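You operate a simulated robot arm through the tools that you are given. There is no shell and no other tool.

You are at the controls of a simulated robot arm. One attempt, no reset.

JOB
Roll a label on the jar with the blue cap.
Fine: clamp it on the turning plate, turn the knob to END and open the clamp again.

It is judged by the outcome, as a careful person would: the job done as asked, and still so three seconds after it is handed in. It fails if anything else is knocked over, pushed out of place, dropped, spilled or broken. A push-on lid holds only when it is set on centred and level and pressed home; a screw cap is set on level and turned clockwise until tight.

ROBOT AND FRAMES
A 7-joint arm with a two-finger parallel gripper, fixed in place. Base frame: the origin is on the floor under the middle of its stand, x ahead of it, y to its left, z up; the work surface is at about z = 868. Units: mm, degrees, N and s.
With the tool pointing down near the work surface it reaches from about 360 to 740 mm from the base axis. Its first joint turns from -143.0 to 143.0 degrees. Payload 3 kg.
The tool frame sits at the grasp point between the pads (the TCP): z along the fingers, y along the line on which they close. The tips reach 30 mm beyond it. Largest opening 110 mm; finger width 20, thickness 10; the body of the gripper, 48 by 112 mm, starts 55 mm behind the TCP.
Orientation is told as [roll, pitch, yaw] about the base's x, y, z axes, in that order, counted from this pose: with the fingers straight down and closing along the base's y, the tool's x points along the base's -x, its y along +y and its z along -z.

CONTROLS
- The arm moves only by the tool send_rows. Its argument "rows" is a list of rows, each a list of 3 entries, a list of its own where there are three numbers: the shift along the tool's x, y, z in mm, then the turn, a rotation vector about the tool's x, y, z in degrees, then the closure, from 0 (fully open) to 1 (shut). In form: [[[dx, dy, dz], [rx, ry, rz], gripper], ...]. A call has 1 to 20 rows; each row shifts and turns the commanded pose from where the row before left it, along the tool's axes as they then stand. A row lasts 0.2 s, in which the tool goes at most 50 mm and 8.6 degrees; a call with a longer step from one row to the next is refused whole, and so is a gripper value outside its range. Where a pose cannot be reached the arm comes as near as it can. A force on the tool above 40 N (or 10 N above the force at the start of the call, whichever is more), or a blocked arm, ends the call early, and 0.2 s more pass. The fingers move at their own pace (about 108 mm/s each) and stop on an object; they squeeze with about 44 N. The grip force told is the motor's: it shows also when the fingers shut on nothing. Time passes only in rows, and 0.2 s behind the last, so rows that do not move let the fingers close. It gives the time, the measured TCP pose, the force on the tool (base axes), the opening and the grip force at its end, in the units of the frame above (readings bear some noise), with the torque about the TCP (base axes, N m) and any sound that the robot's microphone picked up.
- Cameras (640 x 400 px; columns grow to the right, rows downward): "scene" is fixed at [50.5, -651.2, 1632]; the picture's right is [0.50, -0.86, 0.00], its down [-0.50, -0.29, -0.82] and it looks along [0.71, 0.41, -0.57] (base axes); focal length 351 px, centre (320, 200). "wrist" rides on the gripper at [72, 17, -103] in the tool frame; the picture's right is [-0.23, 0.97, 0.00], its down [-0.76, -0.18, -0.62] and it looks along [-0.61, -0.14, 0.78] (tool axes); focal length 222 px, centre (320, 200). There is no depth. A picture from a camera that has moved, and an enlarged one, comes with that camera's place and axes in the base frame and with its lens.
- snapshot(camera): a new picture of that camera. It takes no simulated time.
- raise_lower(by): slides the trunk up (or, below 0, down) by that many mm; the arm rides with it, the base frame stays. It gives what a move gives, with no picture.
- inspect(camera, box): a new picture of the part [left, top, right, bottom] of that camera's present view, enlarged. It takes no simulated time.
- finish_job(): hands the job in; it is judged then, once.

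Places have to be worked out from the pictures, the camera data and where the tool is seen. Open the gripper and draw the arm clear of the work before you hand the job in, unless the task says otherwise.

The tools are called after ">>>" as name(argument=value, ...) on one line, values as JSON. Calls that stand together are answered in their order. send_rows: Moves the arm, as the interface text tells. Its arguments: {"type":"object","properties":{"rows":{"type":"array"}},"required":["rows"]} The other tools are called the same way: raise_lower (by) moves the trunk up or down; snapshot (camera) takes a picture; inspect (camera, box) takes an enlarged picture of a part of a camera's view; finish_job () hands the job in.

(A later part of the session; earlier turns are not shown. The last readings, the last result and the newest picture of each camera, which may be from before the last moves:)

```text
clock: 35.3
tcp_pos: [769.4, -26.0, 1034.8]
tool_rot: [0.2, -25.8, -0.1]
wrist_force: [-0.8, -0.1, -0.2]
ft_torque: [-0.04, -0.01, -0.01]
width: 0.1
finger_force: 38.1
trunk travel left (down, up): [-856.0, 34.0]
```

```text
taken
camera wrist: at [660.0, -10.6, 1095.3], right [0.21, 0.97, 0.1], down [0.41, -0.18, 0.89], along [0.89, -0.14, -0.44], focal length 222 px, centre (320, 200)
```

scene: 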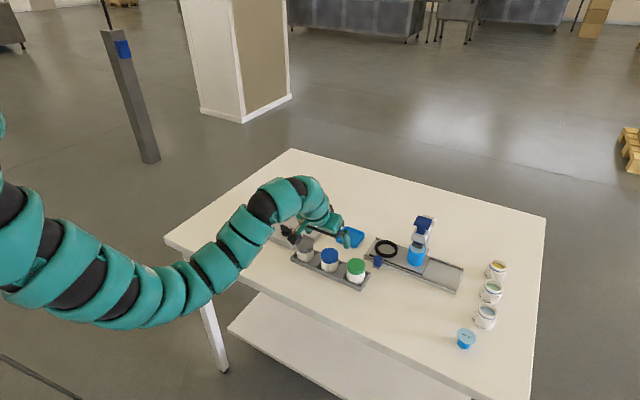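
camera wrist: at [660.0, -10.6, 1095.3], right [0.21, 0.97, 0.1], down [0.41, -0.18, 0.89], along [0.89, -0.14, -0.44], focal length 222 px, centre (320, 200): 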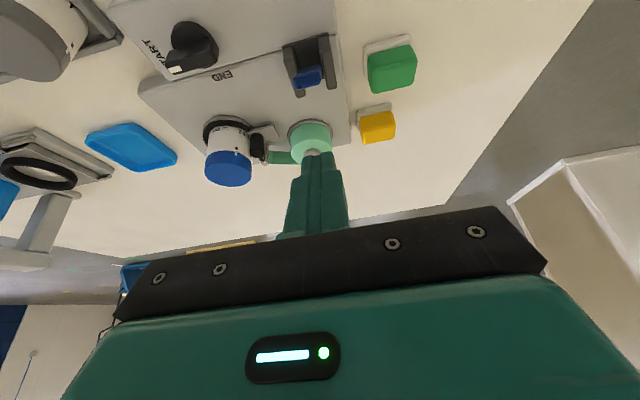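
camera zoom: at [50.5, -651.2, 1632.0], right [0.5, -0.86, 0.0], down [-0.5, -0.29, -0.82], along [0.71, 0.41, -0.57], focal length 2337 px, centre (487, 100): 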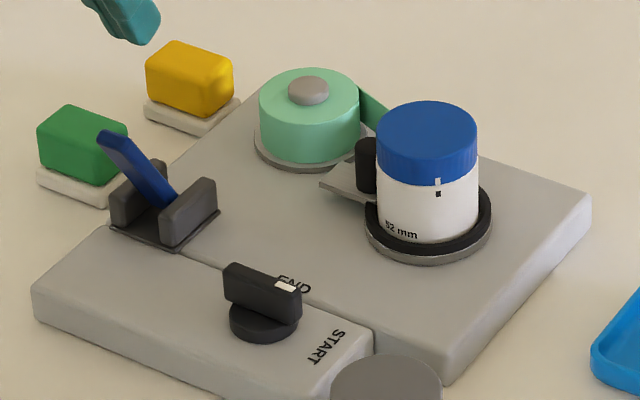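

>>> inspect(camera="wrist", box=[195, 105, 345, 195])

>>> inspect(camera="wrist", box=[235, 120, 285, 170])

>>> inspect(camera="wrist", box=[130, 0, 250, 90])

>>> inspect(camera="wrist", box=[270, 25, 350, 105])

```text
4.27 times, centred on (270, 150) of wrist
camera zoom: at [660.0, -10.6, 1095.3], right [0.21, 0.97, 0.1], down [0.41, -0.18, 0.89], along [0.89, -0.14, -0.44], focal length 948 px, centre (533, 413)
```

zoom: 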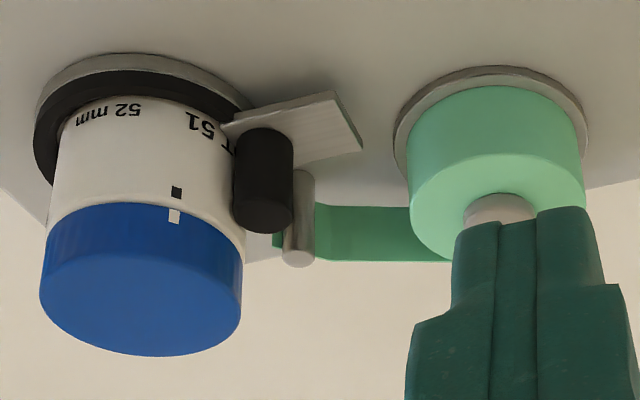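

```text
8.00 times, centred on (260, 145) of wrist
camera zoom: at [660.0, -10.6, 1095.3], right [0.21, 0.97, 0.1], down [0.41, -0.18, 0.89], along [0.89, -0.14, -0.44], focal length 1777 px, centre (800, 640)
```

zoom: 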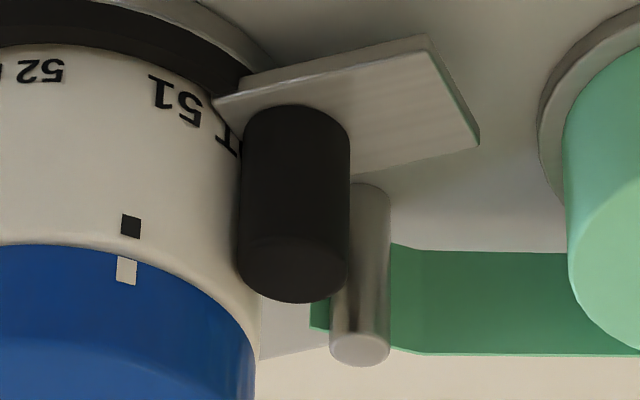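

```text
4.44 times, centred on (190, 45) of wrist
camera zoom: at [660.0, -10.6, 1095.3], right [0.21, 0.97, 0.1], down [0.41, -0.18, 0.89], along [0.89, -0.14, -0.44], focal length 987 px, centre (898, 889)
```

zoom: 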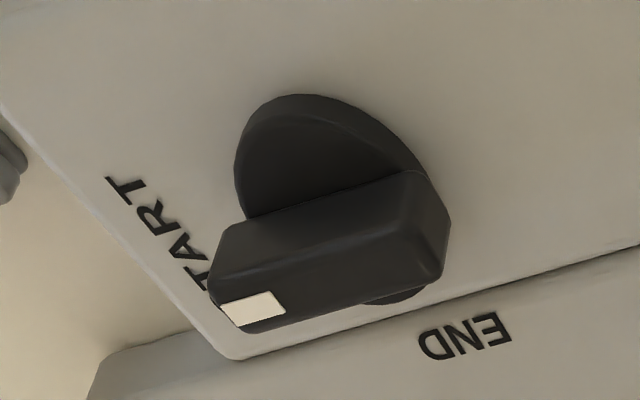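

```text
5.00 times, centred on (310, 65) of wrist
camera zoom: at [660.0, -10.6, 1095.3], right [0.21, 0.97, 0.1], down [0.41, -0.18, 0.89], along [0.89, -0.14, -0.44], focal length 1111 px, centre (370, 875)
```

zoom: 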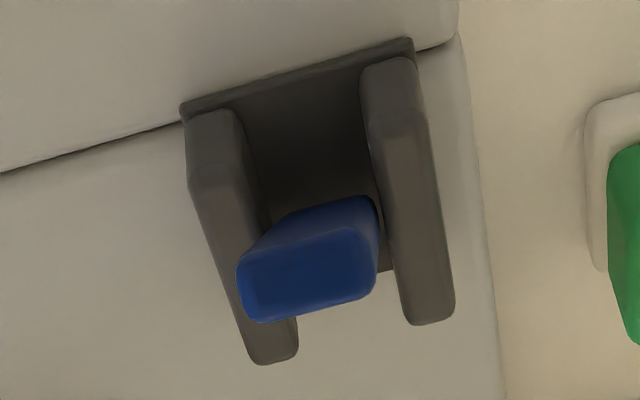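

The lever is at its near stop (≈33° toward robot) and the roller bears on the jar, so the clamp is closed. Next the knob: I move so that it's in the middle of the wrist view to fix its position accurately.

>>> send_rows(rows=[[[0, -40, 0], [0, 0.8, 0], 1], [[0, -40, 0], [0, 0, 0], 1], [[20, -19, 2], [0, 0, 0], 1], [[25, 0, 3], [0, 0, 0], 1], [[19, 0, 3], [0, 0, 0], 1], [[0, 0, 0], [0, 0, 0], 1]])

>>> snapshot(camera="wrist")

>>> inspect(camera="wrist", box=[260, 80, 400, 180])

>>> inspect(camera="scene", box=[265, 200, 325, 250])

```text
clock: 36.7
tcp_pos: [714.7, -124.5, 999.0]
tool_rot: [0.2, -25.1, -0.1]
wrist_force: [-0.4, 0.1, 0.1]
ft_torque: [-0.05, 0.0, 0.0]
width: 0.0
finger_force: 37.9
trunk travel left (down, up): [-856.0, 34.0]
```

```text
taken
camera wrist: at [606.2, -108.6, 1061.8], right [0.21, 0.97, 0.1], down [0.43, -0.18, 0.89], along [0.88, -0.14, -0.45], focal length 222 px, centre (320, 200)
```

wrist: 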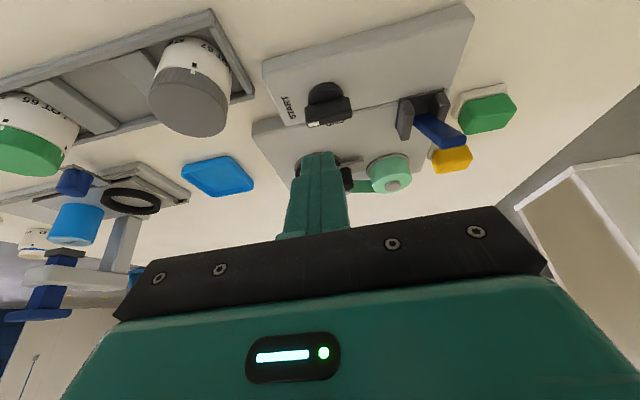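

```text
4.00 times, centred on (330, 130) of wrist
camera zoom: at [606.2, -108.6, 1061.8], right [0.21, 0.97, 0.1], down [0.43, -0.18, 0.89], along [0.88, -0.14, -0.45], focal length 888 px, centre (280, 480)
```

zoom: 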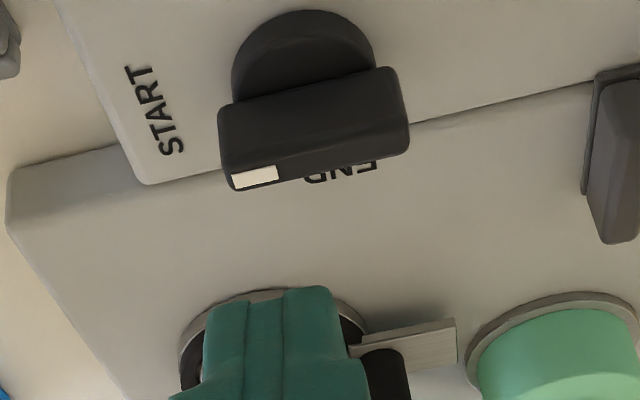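

```text
8.00 times, centred on (295, 225) of scene
camera zoom: at [50.5, -651.2, 1632.0], right [0.5, -0.86, 0.0], down [-0.5, -0.29, -0.82], along [0.71, 0.41, -0.57], focal length 2805 px, centre (520, 0)
```

zoom: 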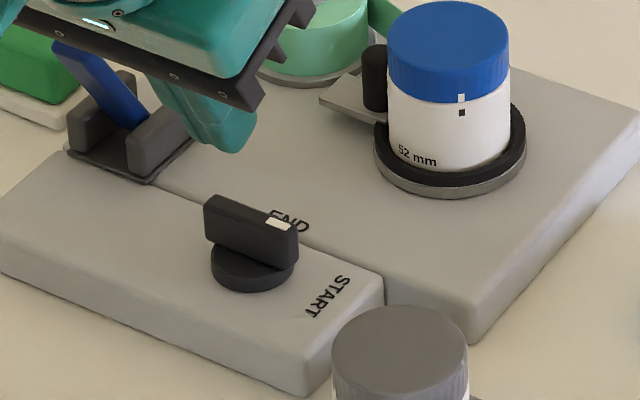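

Knob axis ≈ (737.5, -115), bar 37 × 8 mm along y, bar z ≈ 908–924, white end toward START (-y), END toward +x, so it needs a 90° turn (START end swings to +x). I'll set the closed fingertips just in front of the START end of the bar.

>>> send_rows(rows=[[[13.3, -11.5, -6.2], [0, 0, 0], 1], [[12.3, 0, 26.3], [0, 0, 0], 1], [[10, 0, 21.4], [0, 0, 0], 1], [[0, 0, 0], [0, 0, 0], 1]])

>>> inspect(camera="wrist", box=[240, 80, 420, 200])

>>> inspect(camera="scene", box=[265, 200, 325, 250])

```text
clock: 37.7
tcp_pos: [700.0, -136.9, 945.9]
tool_rot: [0.2, -25.0, -0.1]
wrist_force: [0.3, 0.0, 1.1]
ft_torque: [-0.01, 0.01, 0.03]
width: 0.1
finger_force: 37.7
trunk travel left (down, up): [-856.0, 34.0]
```

```text
3.33 times, centred on (330, 140) of wrist
camera zoom: at [591.2, -119.8, 1008.7], right [0.21, 0.97, 0.1], down [0.43, -0.18, 0.89], along [0.88, -0.14, -0.45], focal length 740 px, centre (287, 400)
```

zoom: 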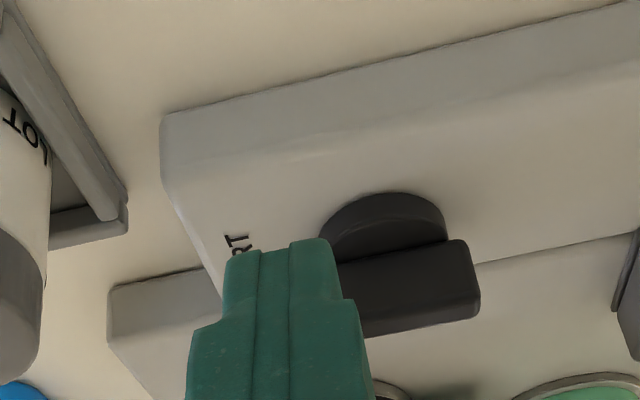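

```text
8.00 times, centred on (295, 225) of scene
camera zoom: at [50.5, -651.2, 1632.0], right [0.5, -0.86, 0.0], down [-0.5, -0.29, -0.82], along [0.71, 0.41, -0.57], focal length 2805 px, centre (520, 0)
```

zoom: 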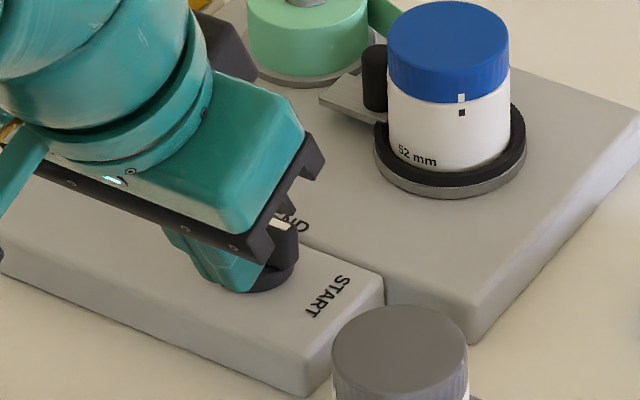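

Fingertip half-width is ~8 mm and it overlaps only the last ~4 mm of the bar, so I shift 1.5 mm to +y, lower 4 mm and move up to the bar.

>>> send_rows(rows=[[[1.7, 1.5, 3.6], [0, 0, 0], 1], [[-7.2, 0, 3.4], [0, 0, 0], 1], [[-3.2, 0, 1.5], [0, 0, 0], 1], [[0, 0, 0], [0, 0, 0], 1]])

>>> inspect(camera="wrist", box=[240, 80, 420, 200])

>>> inspect(camera="scene", box=[275, 210, 315, 245])

```text
clock: 38.7
tcp_pos: [712.4, -136.5, 941.1]
tool_rot: [0.3, -25.0, -0.1]
wrist_force: [-0.1, 0.6, 0.7]
ft_torque: [0.03, -0.02, 0.03]
width: 0.1
finger_force: 38.0
trunk travel left (down, up): [-856.0, 34.0]
```

```text
3.33 times, centred on (330, 140) of wrist
camera zoom: at [603.3, -118.8, 1005.0], right [0.21, 0.97, 0.1], down [0.43, -0.18, 0.89], along [0.88, -0.14, -0.45], focal length 740 px, centre (287, 400)
```

zoom: 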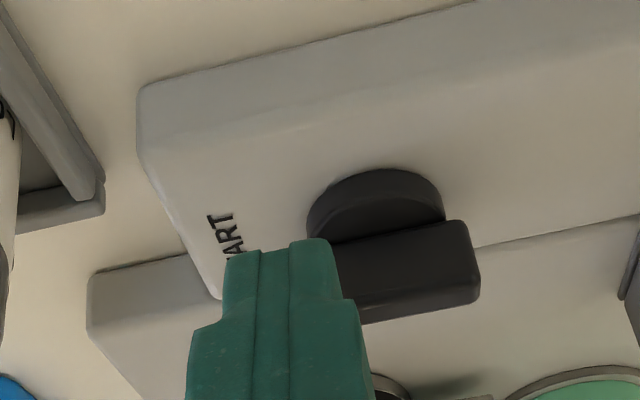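

```text
11.43 times, centred on (295, 228) of scene
camera zoom: at [50.5, -651.2, 1632.0], right [0.5, -0.86, 0.0], down [-0.5, -0.29, -0.82], along [0.71, 0.41, -0.57], focal length 4007 px, centre (606, -114)
```

zoom: 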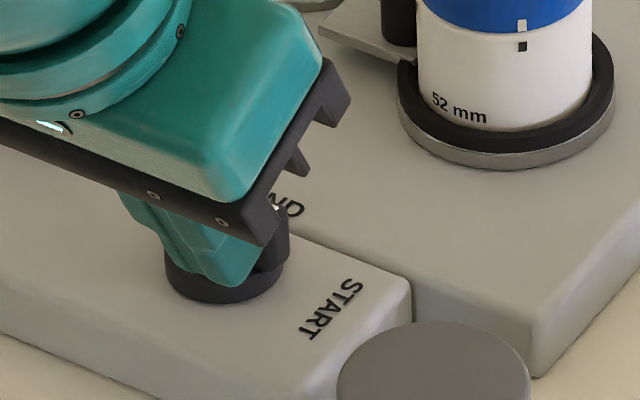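

Just short of contact. I now push the bar end along the first third of the arc and check.

>>> send_rows(rows=[[[-2.9, -1.0, 1.35], [0, 0, 0], 1], [[-3.3, -0.4, 1.5], [0, 0, 0], 1], [[0, 0, 0], [0, 0, 0], 1]])

>>> inspect(camera="wrist", box=[240, 80, 420, 200])

>>> inspect(camera="scene", box=[275, 200, 335, 245])

```text
clock: 39.5
tcp_pos: [719.1, -136.6, 942.0]
tool_rot: [0.1, -25.1, -0.2]
wrist_force: [-0.6, 0.4, -0.1]
ft_torque: [-0.05, 0.01, 0.01]
width: 0.0
finger_force: 38.0
trunk travel left (down, up): [-856.0, 34.0]
```

```text
3.33 times, centred on (330, 140) of wrist
camera zoom: at [609.9, -120.3, 1004.9], right [0.21, 0.97, 0.1], down [0.43, -0.18, 0.89], along [0.88, -0.14, -0.45], focal length 740 px, centre (287, 400)
```

zoom: 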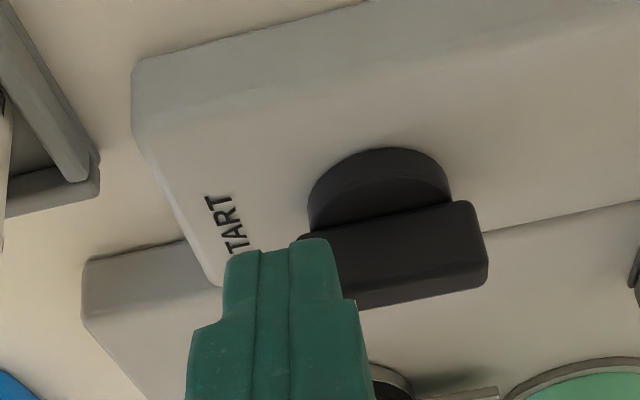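

```text
8.89 times, centred on (305, 222) of scene
camera zoom: at [50.5, -651.2, 1632.0], right [0.5, -0.86, 0.0], down [-0.5, -0.29, -0.82], along [0.71, 0.41, -0.57], focal length 3116 px, centre (453, 0)
```

zoom: 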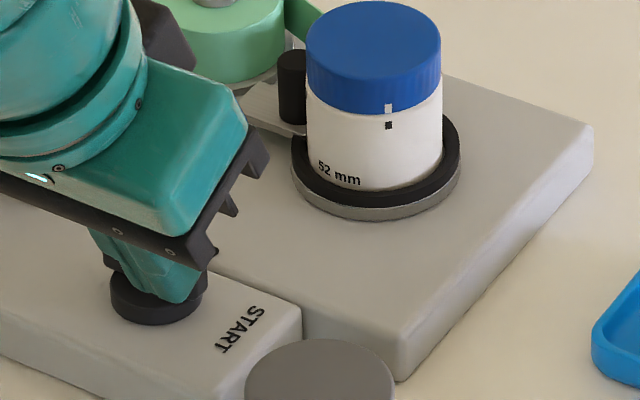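

No contact yet. Continuing along the arc in small steps.

>>> send_rows(rows=[[[-2.7, 0, 1.3], [0, 0, 0], 1], [[-2.7, 0, 1.3], [0, 0, 0], 1], [[0, 0, 0], [0, 0, 0], 1]])

>>> inspect(camera="wrist", box=[240, 80, 420, 200])

>>> inspect(camera="scene", box=[275, 200, 335, 245])

```text
clock: 40.3
tcp_pos: [724.6, -136.0, 942.2]
tool_rot: [0.2, -25.0, -0.2]
wrist_force: [0.5, -0.2, 0.4]
ft_torque: [0.01, 0.0, 0.02]
width: 0.1
finger_force: 37.4
trunk travel left (down, up): [-856.0, 34.0]
```

```text
3.33 times, centred on (330, 140) of wrist
camera zoom: at [616.0, -120.4, 1004.8], right [0.21, 0.97, 0.1], down [0.43, -0.18, 0.89], along [0.88, -0.14, -0.45], focal length 740 px, centre (287, 400)
```

zoom: 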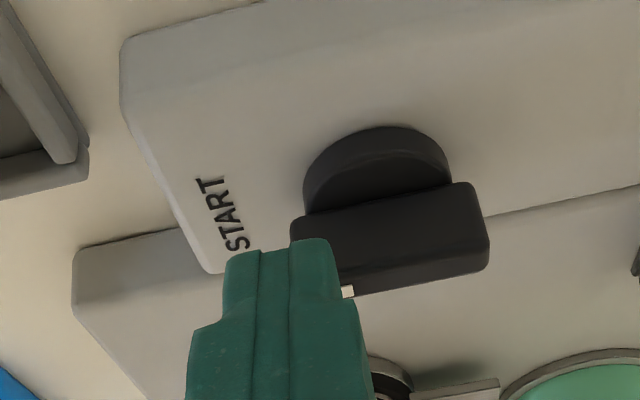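

```text
8.89 times, centred on (305, 222) of scene
camera zoom: at [50.5, -651.2, 1632.0], right [0.5, -0.86, 0.0], down [-0.5, -0.29, -0.82], along [0.71, 0.41, -0.57], focal length 3116 px, centre (453, 0)
```

zoom: 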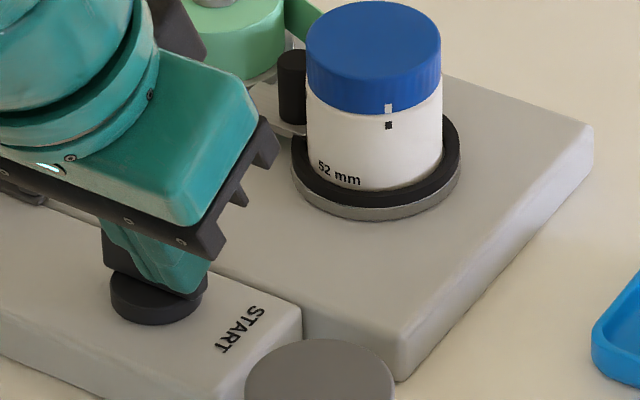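

No force although the fingertip should have met the bar: re-triangulating, the bar is lower and farther (top z≈914, axis ≈ (747, -114.5)), so the tip has been passing just over it. I back off, go 13 mm lower and retry.

>>> send_rows(rows=[[[14.5, 2.5, -6.8], [0, 0, 0], 1], [[2.75, 0, 5.9], [0, 0, 0], 1], [[2.75, 0, 5.9], [0, 0, 0], 1], [[0, 0, 0], [0, 0, 0], 1]])

>>> inspect(camera="wrist", box=[240, 80, 420, 200])

>>> inspect(camera="scene", box=[275, 200, 335, 245])

```text
clock: 41.3
tcp_pos: [708.8, -134.1, 928.1]
tool_rot: [0.2, -24.9, -0.1]
wrist_force: [-0.5, -0.4, 0.4]
ft_torque: [0.0, 0.0, 0.0]
width: 0.1
finger_force: 37.6
trunk travel left (down, up): [-856.0, 34.0]
```

```text
3.33 times, centred on (330, 140) of wrist
camera zoom: at [600.1, -118.1, 991.6], right [0.21, 0.97, 0.1], down [0.43, -0.18, 0.89], along [0.88, -0.14, -0.45], focal length 740 px, centre (287, 400)
```

zoom: 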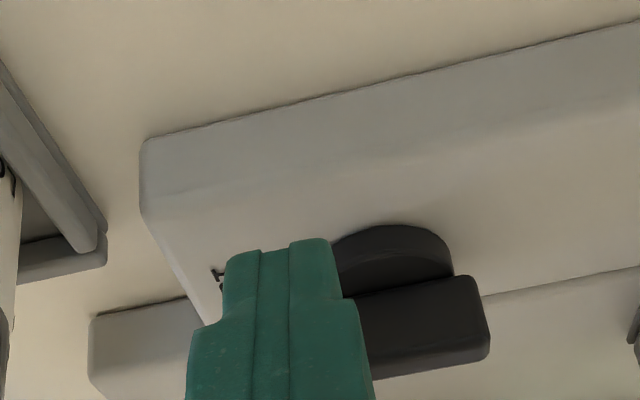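

```text
8.89 times, centred on (305, 222) of scene
camera zoom: at [50.5, -651.2, 1632.0], right [0.5, -0.86, 0.0], down [-0.5, -0.29, -0.82], along [0.71, 0.41, -0.57], focal length 3116 px, centre (453, 0)
```

zoom: 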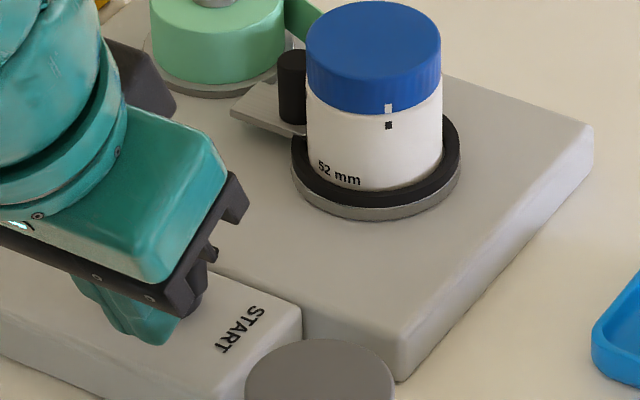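

Now in front of the bar at the right height. Pushing forward along the arc in small steps.

>>> send_rows(rows=[[[-5.4, 0.3, 2.5], [0, 0, 0], 1], [[-5.4, 0.3, 2.5], [0, 0, 0], 1], [[-2.7, -0.5, 1.3], [0, 0, 0], 1], [[0, 0, 0], [0, 0, 0], 1]])

>>> inspect(camera="wrist", box=[240, 80, 420, 200])

>>> inspect(camera="scene", box=[275, 200, 335, 245])

```text
clock: 42.3
tcp_pos: [723.6, -132.9, 927.5]
tool_rot: [0.1, -24.9, -0.1]
wrist_force: [-5.7, -0.5, 0.7]
ft_torque: [-0.08, 0.14, 0.03]
width: 0.1
finger_force: 37.8
trunk travel left (down, up): [-856.0, 34.0]
```

```text
3.33 times, centred on (330, 140) of wrist
camera zoom: at [613.8, -118.2, 992.1], right [0.21, 0.97, 0.1], down [0.43, -0.18, 0.89], along [0.88, -0.14, -0.45], focal length 740 px, centre (287, 400)
```

zoom: 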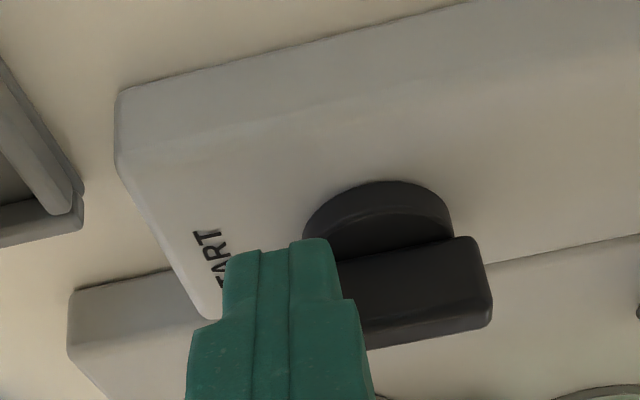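

```text
8.89 times, centred on (305, 222) of scene
camera zoom: at [50.5, -651.2, 1632.0], right [0.5, -0.86, 0.0], down [-0.5, -0.29, -0.82], along [0.71, 0.41, -0.57], focal length 3116 px, centre (453, 0)
```

zoom: 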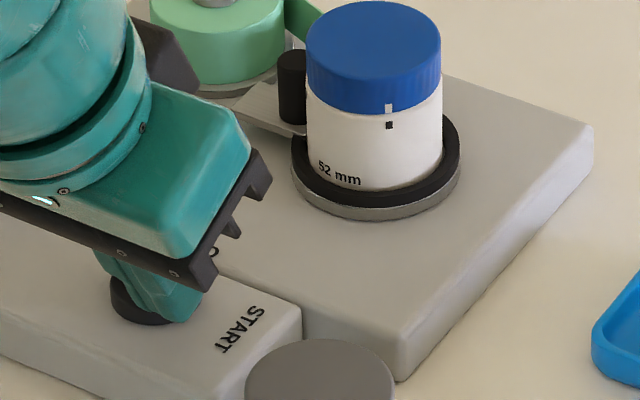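

Contact made (5.7 N against the bar). Continuing along the arc.

>>> send_rows(rows=[[[-2, -1.2, 0.95], [0, 0, 0], 1], [[-2, -1.0, 0.95], [0, 0, 0], 1], [[-2, 0, 0.95], [0, 0, 0], 1], [[0, 0, 0], [0, 0, 0], 1]])

>>> inspect(camera="wrist", box=[240, 80, 420, 200])

>>> inspect(camera="scene", box=[275, 200, 335, 245])

```text
clock: 43.1
tcp_pos: [722.5, -134.6, 926.0]
tool_rot: [0.3, -24.2, 0.0]
wrist_force: [-20.6, 0.6, 6.3]
ft_torque: [0.1, 0.34, 0.01]
width: 0.0
finger_force: 37.7
trunk travel left (down, up): [-856.0, 34.0]
stopped in row 4: the force on the tool passed its limit at 42 N (the readings are from after the stop); the commanded pose is now the measured one
```

```text
3.33 times, centred on (330, 140) of wrist
camera zoom: at [615.0, -119.1, 990.1], right [0.21, 0.97, 0.1], down [0.44, -0.18, 0.88], along [0.87, -0.14, -0.47], focal length 740 px, centre (287, 400)
```

zoom: 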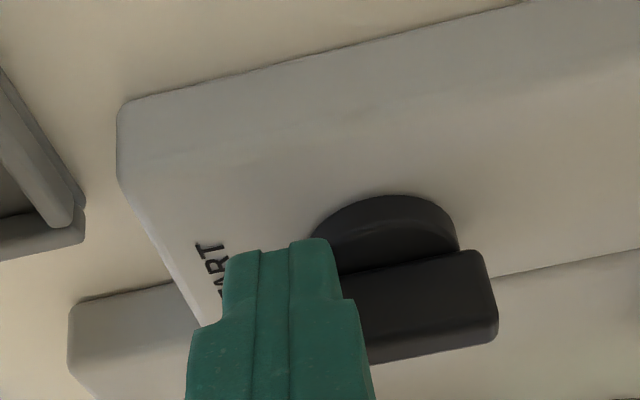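

```text
8.89 times, centred on (305, 222) of scene
camera zoom: at [50.5, -651.2, 1632.0], right [0.5, -0.86, 0.0], down [-0.5, -0.29, -0.82], along [0.71, 0.41, -0.57], focal length 3116 px, centre (453, 0)
```

zoom: 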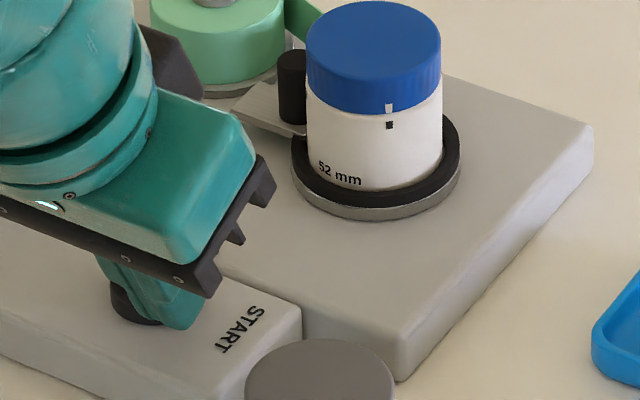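

The bar did not turn that way even at 42 N, so START is the stop in that direction and the knob must turn clockwise (START → toward robot → far left → END). I'll test this by backing off and pushing the other (+y) end of the bar from the near side.

>>> send_rows(rows=[[[10.9, 0, -5.1], [0, -0.8, 0], 1], [[-2.5, 20, -5.4], [0, 0, 0], 1], [[0, 19, 0], [0, 0, 0], 1], [[0, 0, 0], [0, 0, 0], 1]])

>>> inspect(camera="wrist", box=[220, 80, 400, 200])

>>> inspect(camera="scene", box=[265, 200, 325, 245])

```text
clock: 44.1
tcp_pos: [715.3, -97.5, 931.3]
tool_rot: [0.3, -25.3, -0.1]
wrist_force: [-0.2, -0.9, 0.2]
ft_torque: [0.0, -0.01, -0.03]
width: 0.0
finger_force: 37.5
trunk travel left (down, up): [-856.0, 34.0]
```

```text
3.33 times, centred on (310, 140) of wrist
camera zoom: at [605.3, -80.6, 994.8], right [0.21, 0.97, 0.1], down [0.42, -0.18, 0.89], along [0.88, -0.14, -0.45], focal length 740 px, centre (353, 400)
```

zoom: 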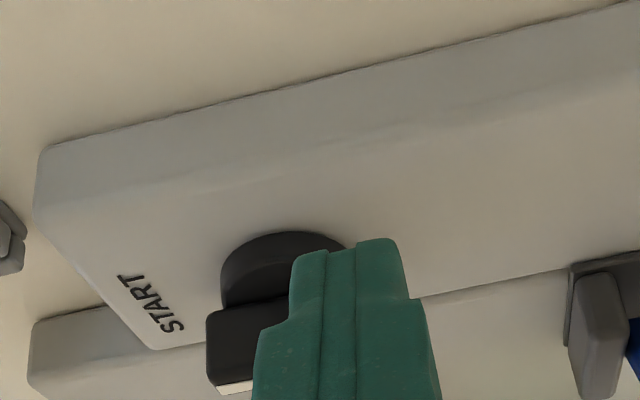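

```text
8.89 times, centred on (295, 222) of scene
camera zoom: at [50.5, -651.2, 1632.0], right [0.5, -0.86, 0.0], down [-0.5, -0.29, -0.82], along [0.71, 0.41, -0.57], focal length 3116 px, centre (542, 0)
```

zoom: 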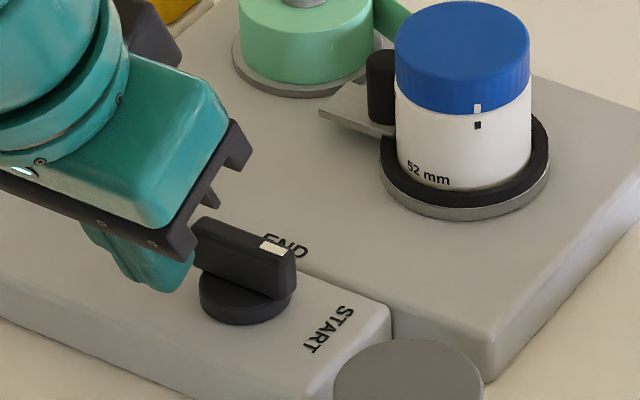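

Closed fingers are ~23 mm wide, so I shift +6 mm in y to act on the bar's +y end with a ~11 mm arm, then push forward gently.

>>> send_rows(rows=[[[0, 6, 0], [0, 0.3, 0], 1], [[-2.7, 0, 1.3], [0, 0, 0], 1], [[-2.7, 0, 1.3], [0, 0, 0], 1], [[-1.8, 0, 0.85], [0, 0, 0], 1], [[-1.8, 0, 0.85], [0, 0, 0], 1], [[0, 0, 0], [0, 0, 0], 1]])

>>> inspect(camera="wrist", box=[220, 80, 400, 200])

>>> inspect(camera="scene", box=[265, 200, 325, 245])

```text
clock: 45.5
tcp_pos: [724.4, -91.6, 932.3]
tool_rot: [0.3, -24.9, -0.1]
wrist_force: [-3.3, -0.6, -0.7]
ft_torque: [0.01, 0.07, -0.04]
width: 0.0
finger_force: 38.0
trunk travel left (down, up): [-856.0, 34.0]
```

```text
3.33 times, centred on (310, 140) of wrist
camera zoom: at [615.3, -74.5, 994.5], right [0.21, 0.97, 0.1], down [0.43, -0.18, 0.88], along [0.88, -0.14, -0.46], focal length 740 px, centre (353, 400)
```

zoom: 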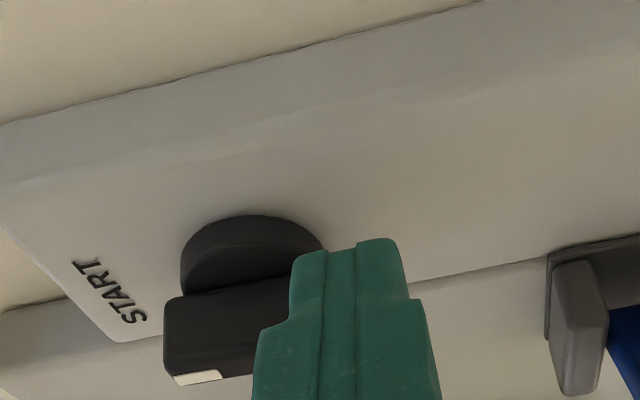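

```text
8.89 times, centred on (295, 222) of scene
camera zoom: at [50.5, -651.2, 1632.0], right [0.5, -0.86, 0.0], down [-0.5, -0.29, -0.82], along [0.71, 0.41, -0.57], focal length 3116 px, centre (542, 0)
```

zoom: 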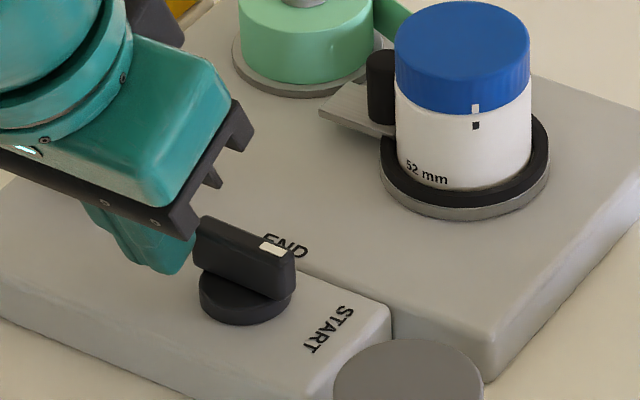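

>>> send_rows(rows=[[[-1.8, 0, 0.85], [0, 0, 0], 1], [[-1.8, 0, 0.85], [0, 0, 0], 1], [[0, 0, 0], [0, 0, 0], 1]])

>>> inspect(camera="wrist", box=[220, 80, 400, 200])

>>> inspect(camera="scene", box=[265, 200, 325, 245])

```text
clock: 46.3
tcp_pos: [730.5, -91.0, 932.6]
tool_rot: [0.4, -25.1, -0.1]
wrist_force: [-0.6, 0.7, -0.1]
ft_torque: [0.05, -0.02, 0.03]
width: 0.1
finger_force: 38.0
trunk travel left (down, up): [-856.0, 34.0]
```

```text
3.33 times, centred on (310, 140) of wrist
camera zoom: at [620.1, -74.3, 995.2], right [0.21, 0.97, 0.1], down [0.43, -0.18, 0.89], along [0.88, -0.14, -0.45], focal length 740 px, centre (353, 400)
```

zoom: 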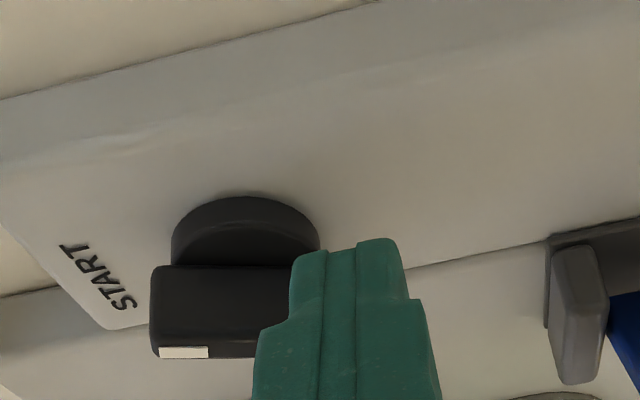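

```text
8.89 times, centred on (295, 222) of scene
camera zoom: at [50.5, -651.2, 1632.0], right [0.5, -0.86, 0.0], down [-0.5, -0.29, -0.82], along [0.71, 0.41, -0.57], focal length 3116 px, centre (542, 0)
```

zoom: 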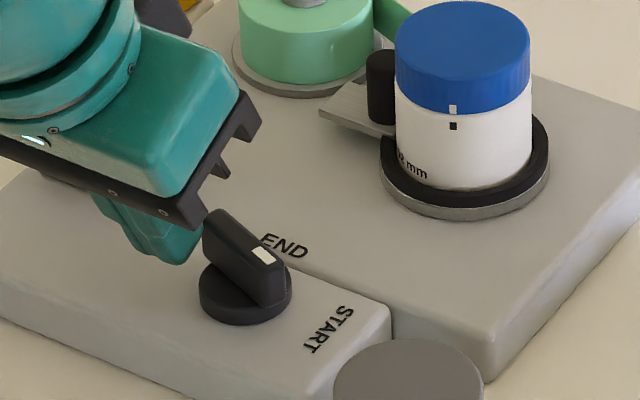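

The knob turns freely clockwise and the jar turns with it. I continue pushing the black end round the arc (+x then -y).

>>> send_rows(rows=[[[-1.8, 1, 0.85], [0, 0, 0], 1], [[-3.35, -1.7, 1.56], [0, 0, 0], 1], [[-3.2, -3, 1.5], [0, 0, 0], 1], [[0, 0, 0], [0, 0, 0], 1]])

>>> inspect(camera="wrist", box=[200, 80, 400, 200])

>>> inspect(camera="scene", box=[265, 200, 325, 245])

```text
clock: 47.3
tcp_pos: [738.5, -94.0, 933.1]
tool_rot: [0.1, -25.0, -0.2]
wrist_force: [-0.2, 0.2, 0.0]
ft_torque: [-0.01, 0.01, -0.02]
width: 0.2
finger_force: 37.6
trunk travel left (down, up): [-856.0, 34.0]
```

```text
3.20 times, centred on (300, 140) of wrist
camera zoom: at [629.5, -78.2, 995.5], right [0.21, 0.97, 0.1], down [0.43, -0.18, 0.89], along [0.88, -0.14, -0.45], focal length 711 px, centre (384, 392)
```

zoom: 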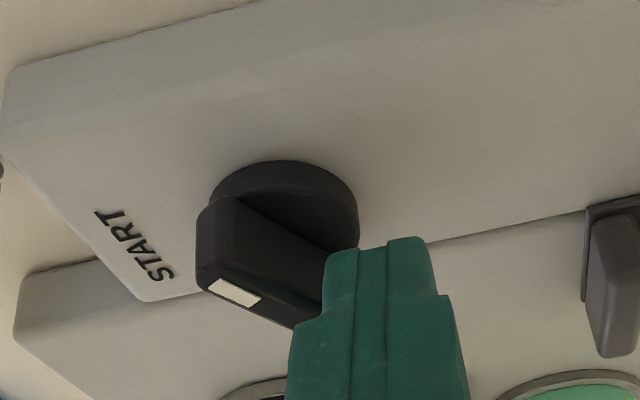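

```text
8.89 times, centred on (295, 222) of scene
camera zoom: at [50.5, -651.2, 1632.0], right [0.5, -0.86, 0.0], down [-0.5, -0.29, -0.82], along [0.71, 0.41, -0.57], focal length 3116 px, centre (542, 0)
```

zoom: 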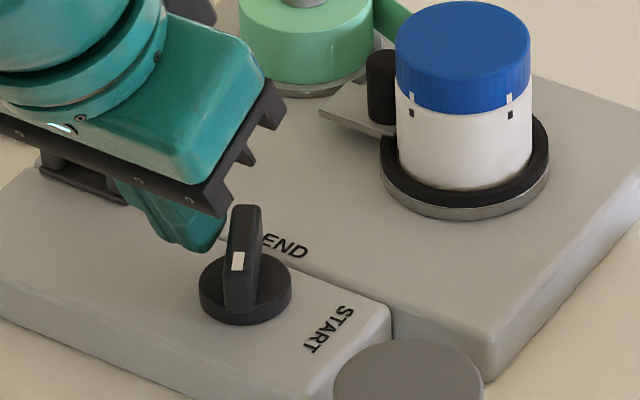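

Working well: the bar is about 60° round. Pushing on to 90° (white end pointing at the robot).

>>> send_rows(rows=[[[-1.8, -2.5, 0.85], [0, 0, 0], 1], [[-1.4, -2.3, 0.65], [0, 0, 0], 1], [[0, 0, 0], [0, 0, 0], 1]])

>>> inspect(camera="wrist", box=[200, 80, 400, 200])

>>> inspect(camera="scene", box=[265, 200, 325, 245])

```text
clock: 48.1
tcp_pos: [742.0, -98.2, 932.3]
tool_rot: [0.3, -25.0, -0.1]
wrist_force: [1.2, 2.8, 0.2]
ft_torque: [0.06, -0.04, 0.09]
width: 0.0
finger_force: 37.9
trunk travel left (down, up): [-856.0, 34.0]
```

```text
3.20 times, centred on (300, 140) of wrist
camera zoom: at [633.0, -82.9, 995.5], right [0.21, 0.97, 0.1], down [0.43, -0.18, 0.89], along [0.88, -0.14, -0.45], focal length 711 px, centre (384, 392)
```

zoom: 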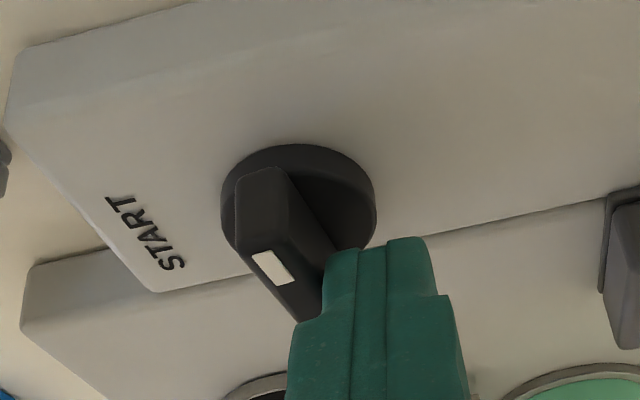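

```text
8.89 times, centred on (295, 222) of scene
camera zoom: at [50.5, -651.2, 1632.0], right [0.5, -0.86, 0.0], down [-0.5, -0.29, -0.82], along [0.71, 0.41, -0.57], focal length 3116 px, centre (542, 0)
```

zoom: 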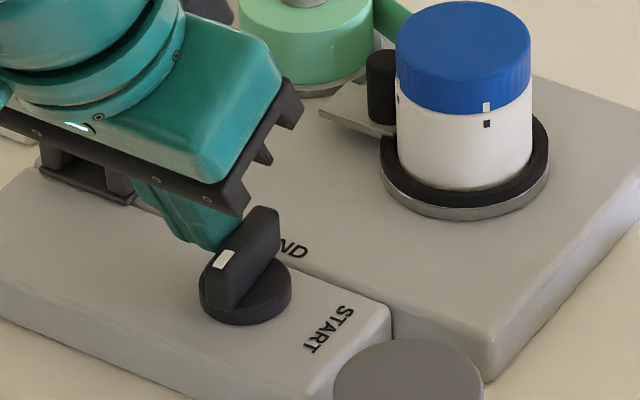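

Bar is at ~85°, white end toward the robot. Next: retreat around the near side and push the white end from its -y side toward +y.

>>> send_rows(rows=[[[0, 3, 0], [0, 0, 0], 1], [[18.1, 0, -8.5], [0, 0, 0], 1], [[18.1, 0, -8.5], [0, 0, 0], 1], [[0, -19.5, 0], [0, 0, 0], 1], [[0, -19.5, 0], [0, 0, 0], 1], [[-10, 0, 4.7], [0, 0, 0], 1], [[0, 0, 0], [0, 0, 0], 1]])

>>> inspect(camera="wrist", box=[240, 80, 420, 200])

>>> inspect(camera="scene", box=[265, 200, 325, 245])

```text
clock: 49.7
tcp_pos: [711.5, -135.2, 931.6]
tool_rot: [0.3, -25.0, 0.0]
wrist_force: [-1.2, -1.3, 0.3]
ft_torque: [0.03, 0.0, 0.03]
width: 0.0
finger_force: 37.4
trunk travel left (down, up): [-856.0, 34.0]
```

```text
3.33 times, centred on (330, 140) of wrist
camera zoom: at [603.3, -118.6, 995.3], right [0.21, 0.97, 0.1], down [0.43, -0.18, 0.89], along [0.88, -0.14, -0.45], focal length 740 px, centre (287, 400)
```

zoom: 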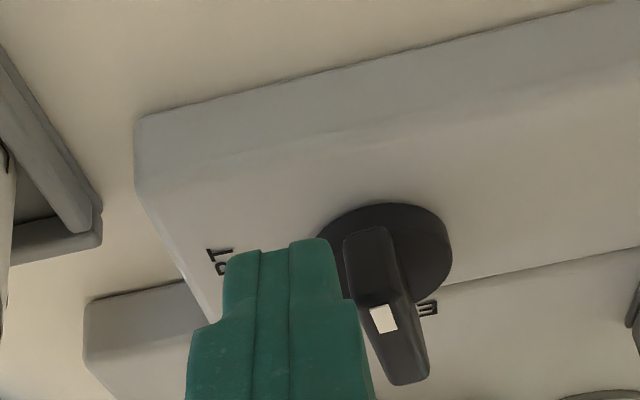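

```text
8.89 times, centred on (295, 222) of scene
camera zoom: at [50.5, -651.2, 1632.0], right [0.5, -0.86, 0.0], down [-0.5, -0.29, -0.82], along [0.71, 0.41, -0.57], focal length 3116 px, centre (542, 0)
```

zoom: 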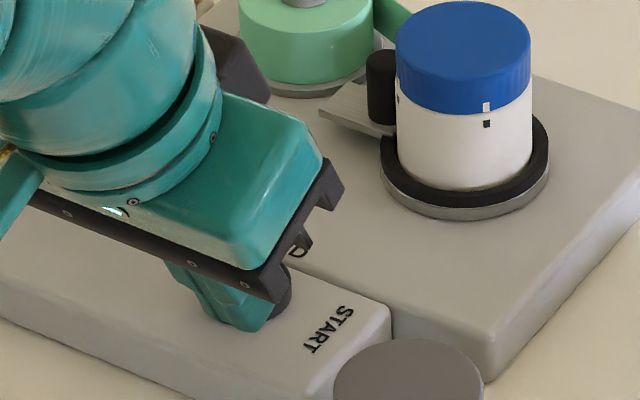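

Fingertip sits right beside the white end on its -y side. Pushing it toward +y along the arc.

>>> send_rows(rows=[[[0.7, 3.6, -0.3], [0, 0, 0], 1], [[0.5, 3.2, -0.25], [0, 0, 0], 1], [[-0.2, 3.3, 0.1], [0, 0, 0], 1], [[0, 0, 0], [0, 0, 0], 1]])

>>> inspect(camera="wrist", box=[240, 80, 420, 200])

>>> inspect(camera="scene", box=[265, 200, 325, 245])

```text
clock: 50.7
tcp_pos: [711.0, -124.3, 931.8]
tool_rot: [0.3, -25.1, 0.0]
wrist_force: [-0.9, -0.3, -0.7]
ft_torque: [0.0, 0.03, 0.0]
width: 0.0
finger_force: 38.0
trunk travel left (down, up): [-856.0, 34.0]
```

```text
3.33 times, centred on (330, 140) of wrist
camera zoom: at [602.5, -108.6, 995.0], right [0.21, 0.97, 0.1], down [0.43, -0.18, 0.89], along [0.88, -0.14, -0.45], focal length 740 px, centre (287, 400)
```

zoom: 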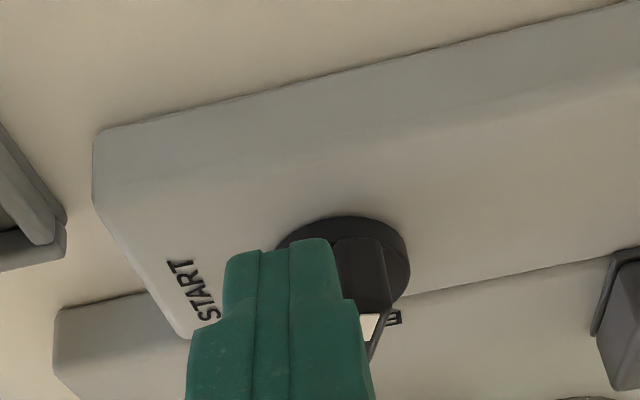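

```text
8.89 times, centred on (295, 222) of scene
camera zoom: at [50.5, -651.2, 1632.0], right [0.5, -0.86, 0.0], down [-0.5, -0.29, -0.82], along [0.71, 0.41, -0.57], focal length 3116 px, centre (542, 0)
```

zoom: 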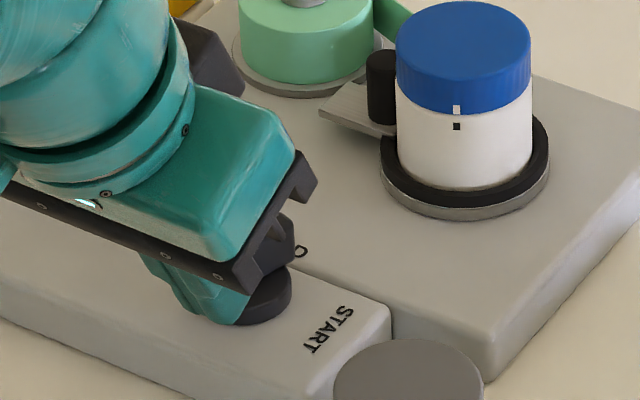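

>>> send_rows(rows=[[[-0.4, 2.6, 0.2], [0, 0, 0], 1], [[-1.6, 2.7, 0.75], [0, 0, 0], 1], [[-2.3, 2.2, 1.05], [0, 0, 0], 1], [[-2.7, 1.4, 1.25], [0, 0, 0], 1], [[0, 0, 0], [0, 0, 0], 1]])

>>> inspect(camera="wrist", box=[240, 80, 420, 200])

>>> inspect(camera="scene", box=[265, 200, 325, 245])

```text
clock: 51.9
tcp_pos: [719.3, -116.4, 932.2]
tool_rot: [0.3, -25.0, -0.2]
wrist_force: [-1.3, 0.2, 1.3]
ft_torque: [0.02, 0.01, 0.0]
width: 0.2
finger_force: 37.9
trunk travel left (down, up): [-856.0, 34.0]
```

```text
3.33 times, centred on (330, 140) of wrist
camera zoom: at [610.6, -99.8, 994.9], right [0.21, 0.97, 0.1], down [0.43, -0.18, 0.89], along [0.88, -0.14, -0.45], focal length 740 px, centre (287, 400)
```

zoom: 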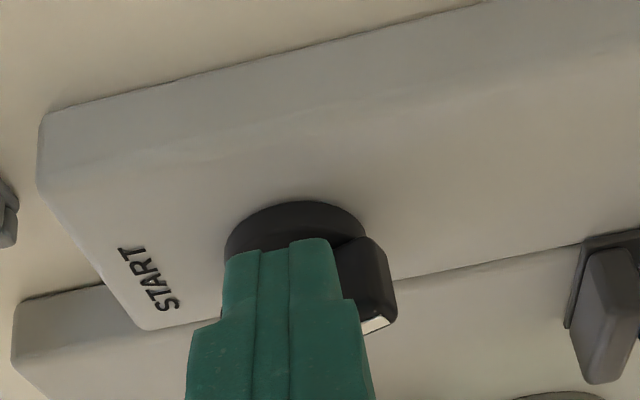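

```text
8.89 times, centred on (295, 222) of scene
camera zoom: at [50.5, -651.2, 1632.0], right [0.5, -0.86, 0.0], down [-0.5, -0.29, -0.82], along [0.71, 0.41, -0.57], focal length 3116 px, centre (542, 0)
```

zoom: 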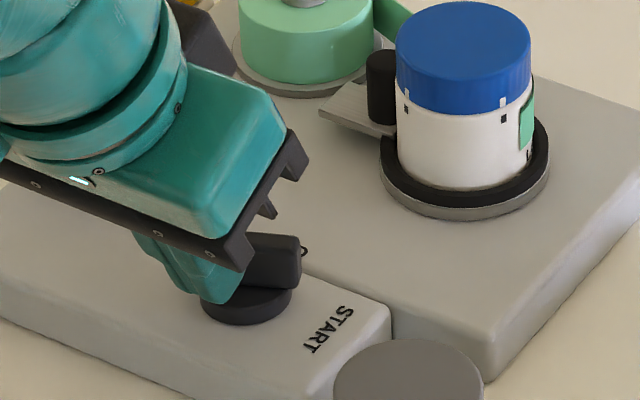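

A green label is starting to appear on the jar. The white end now points nearly to +y; I reposition to push it from the near side toward +x (END).

>>> send_rows(rows=[[[7.3, 0, -3.4], [0, 0, 0], 1], [[3.6, 12, -1.7], [0, 0, 0], 1], [[0, 12, 0], [0, 0, 0], 1], [[0, 0, 0], [0, 0, 0], 1]])

>>> inspect(camera="wrist", box=[220, 80, 400, 200])

>>> inspect(camera="scene", box=[265, 200, 325, 245])

```text
clock: 52.9
tcp_pos: [707.4, -91.6, 932.9]
tool_rot: [0.2, -25.0, -0.1]
wrist_force: [-0.2, 0.1, -0.3]
ft_torque: [0.02, 0.04, 0.02]
width: 0.1
finger_force: 37.5
trunk travel left (down, up): [-856.0, 34.0]
```

```text
3.33 times, centred on (310, 140) of wrist
camera zoom: at [598.8, -75.9, 995.1], right [0.21, 0.97, 0.1], down [0.43, -0.18, 0.89], along [0.88, -0.14, -0.45], focal length 740 px, centre (353, 400)
```

zoom: 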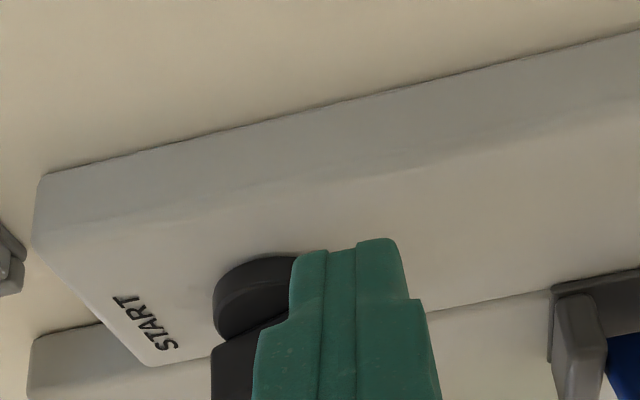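

```text
8.89 times, centred on (295, 222) of scene
camera zoom: at [50.5, -651.2, 1632.0], right [0.5, -0.86, 0.0], down [-0.5, -0.29, -0.82], along [0.71, 0.41, -0.57], focal length 3116 px, centre (542, 0)
```

zoom: 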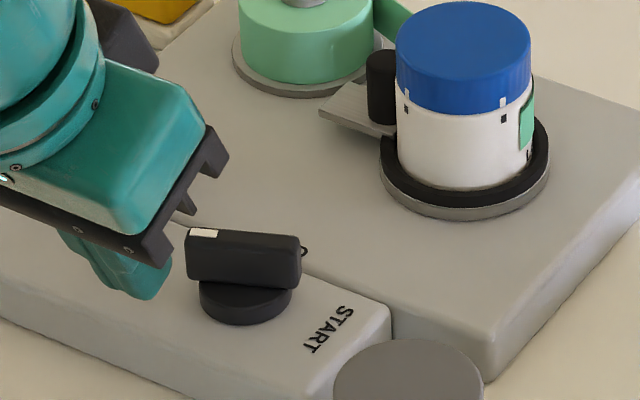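

>>> send_rows(rows=[[[-8.6, -0.8, 4.0], [0, 0, 0], 1], [[-3.2, 1, 1.5], [0, 0, 0], 1], [[-3.1, 1, 1.45], [0, 0, 0], 1], [[-3.3, 0.3, 1.5], [0, 0, 0], 1], [[0, 0, 0], [0, 0, 0], 1]])

>>> inspect(camera="wrist", box=[220, 80, 400, 200])

>>> inspect(camera="scene", box=[265, 200, 325, 245])

```text
clock: 54.1
tcp_pos: [727.4, -90.9, 931.8]
tool_rot: [0.3, -24.9, -0.2]
wrist_force: [-1.3, 1.8, -0.3]
ft_torque: [0.08, 0.05, 0.01]
width: 0.0
finger_force: 37.8
trunk travel left (down, up): [-856.0, 34.0]
```

```text
3.33 times, centred on (310, 140) of wrist
camera zoom: at [618.4, -74.1, 995.1], right [0.21, 0.97, 0.1], down [0.43, -0.18, 0.89], along [0.88, -0.14, -0.45], focal length 740 px, centre (353, 400)
```

zoom: 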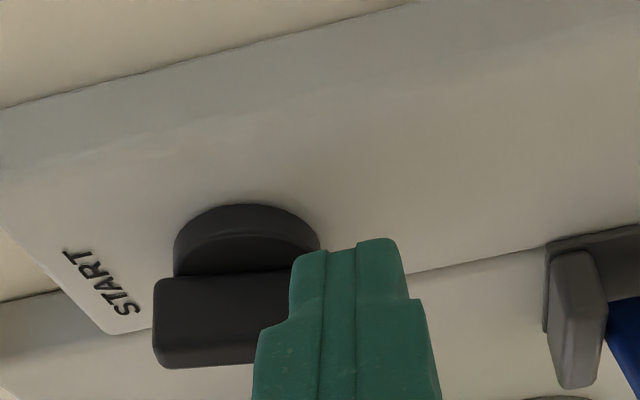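

```text
8.89 times, centred on (295, 222) of scene
camera zoom: at [50.5, -651.2, 1632.0], right [0.5, -0.86, 0.0], down [-0.5, -0.29, -0.82], along [0.71, 0.41, -0.57], focal length 3116 px, centre (542, 0)
```

zoom: 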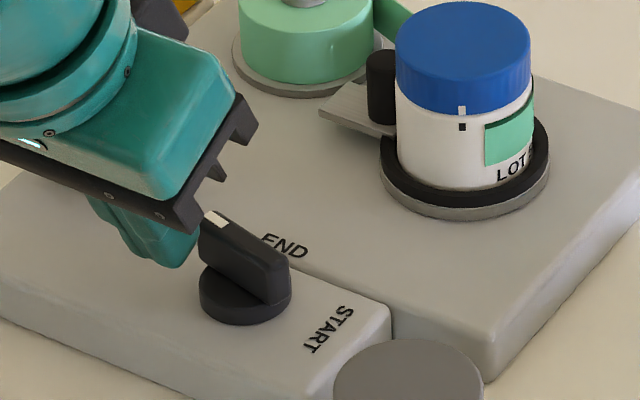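

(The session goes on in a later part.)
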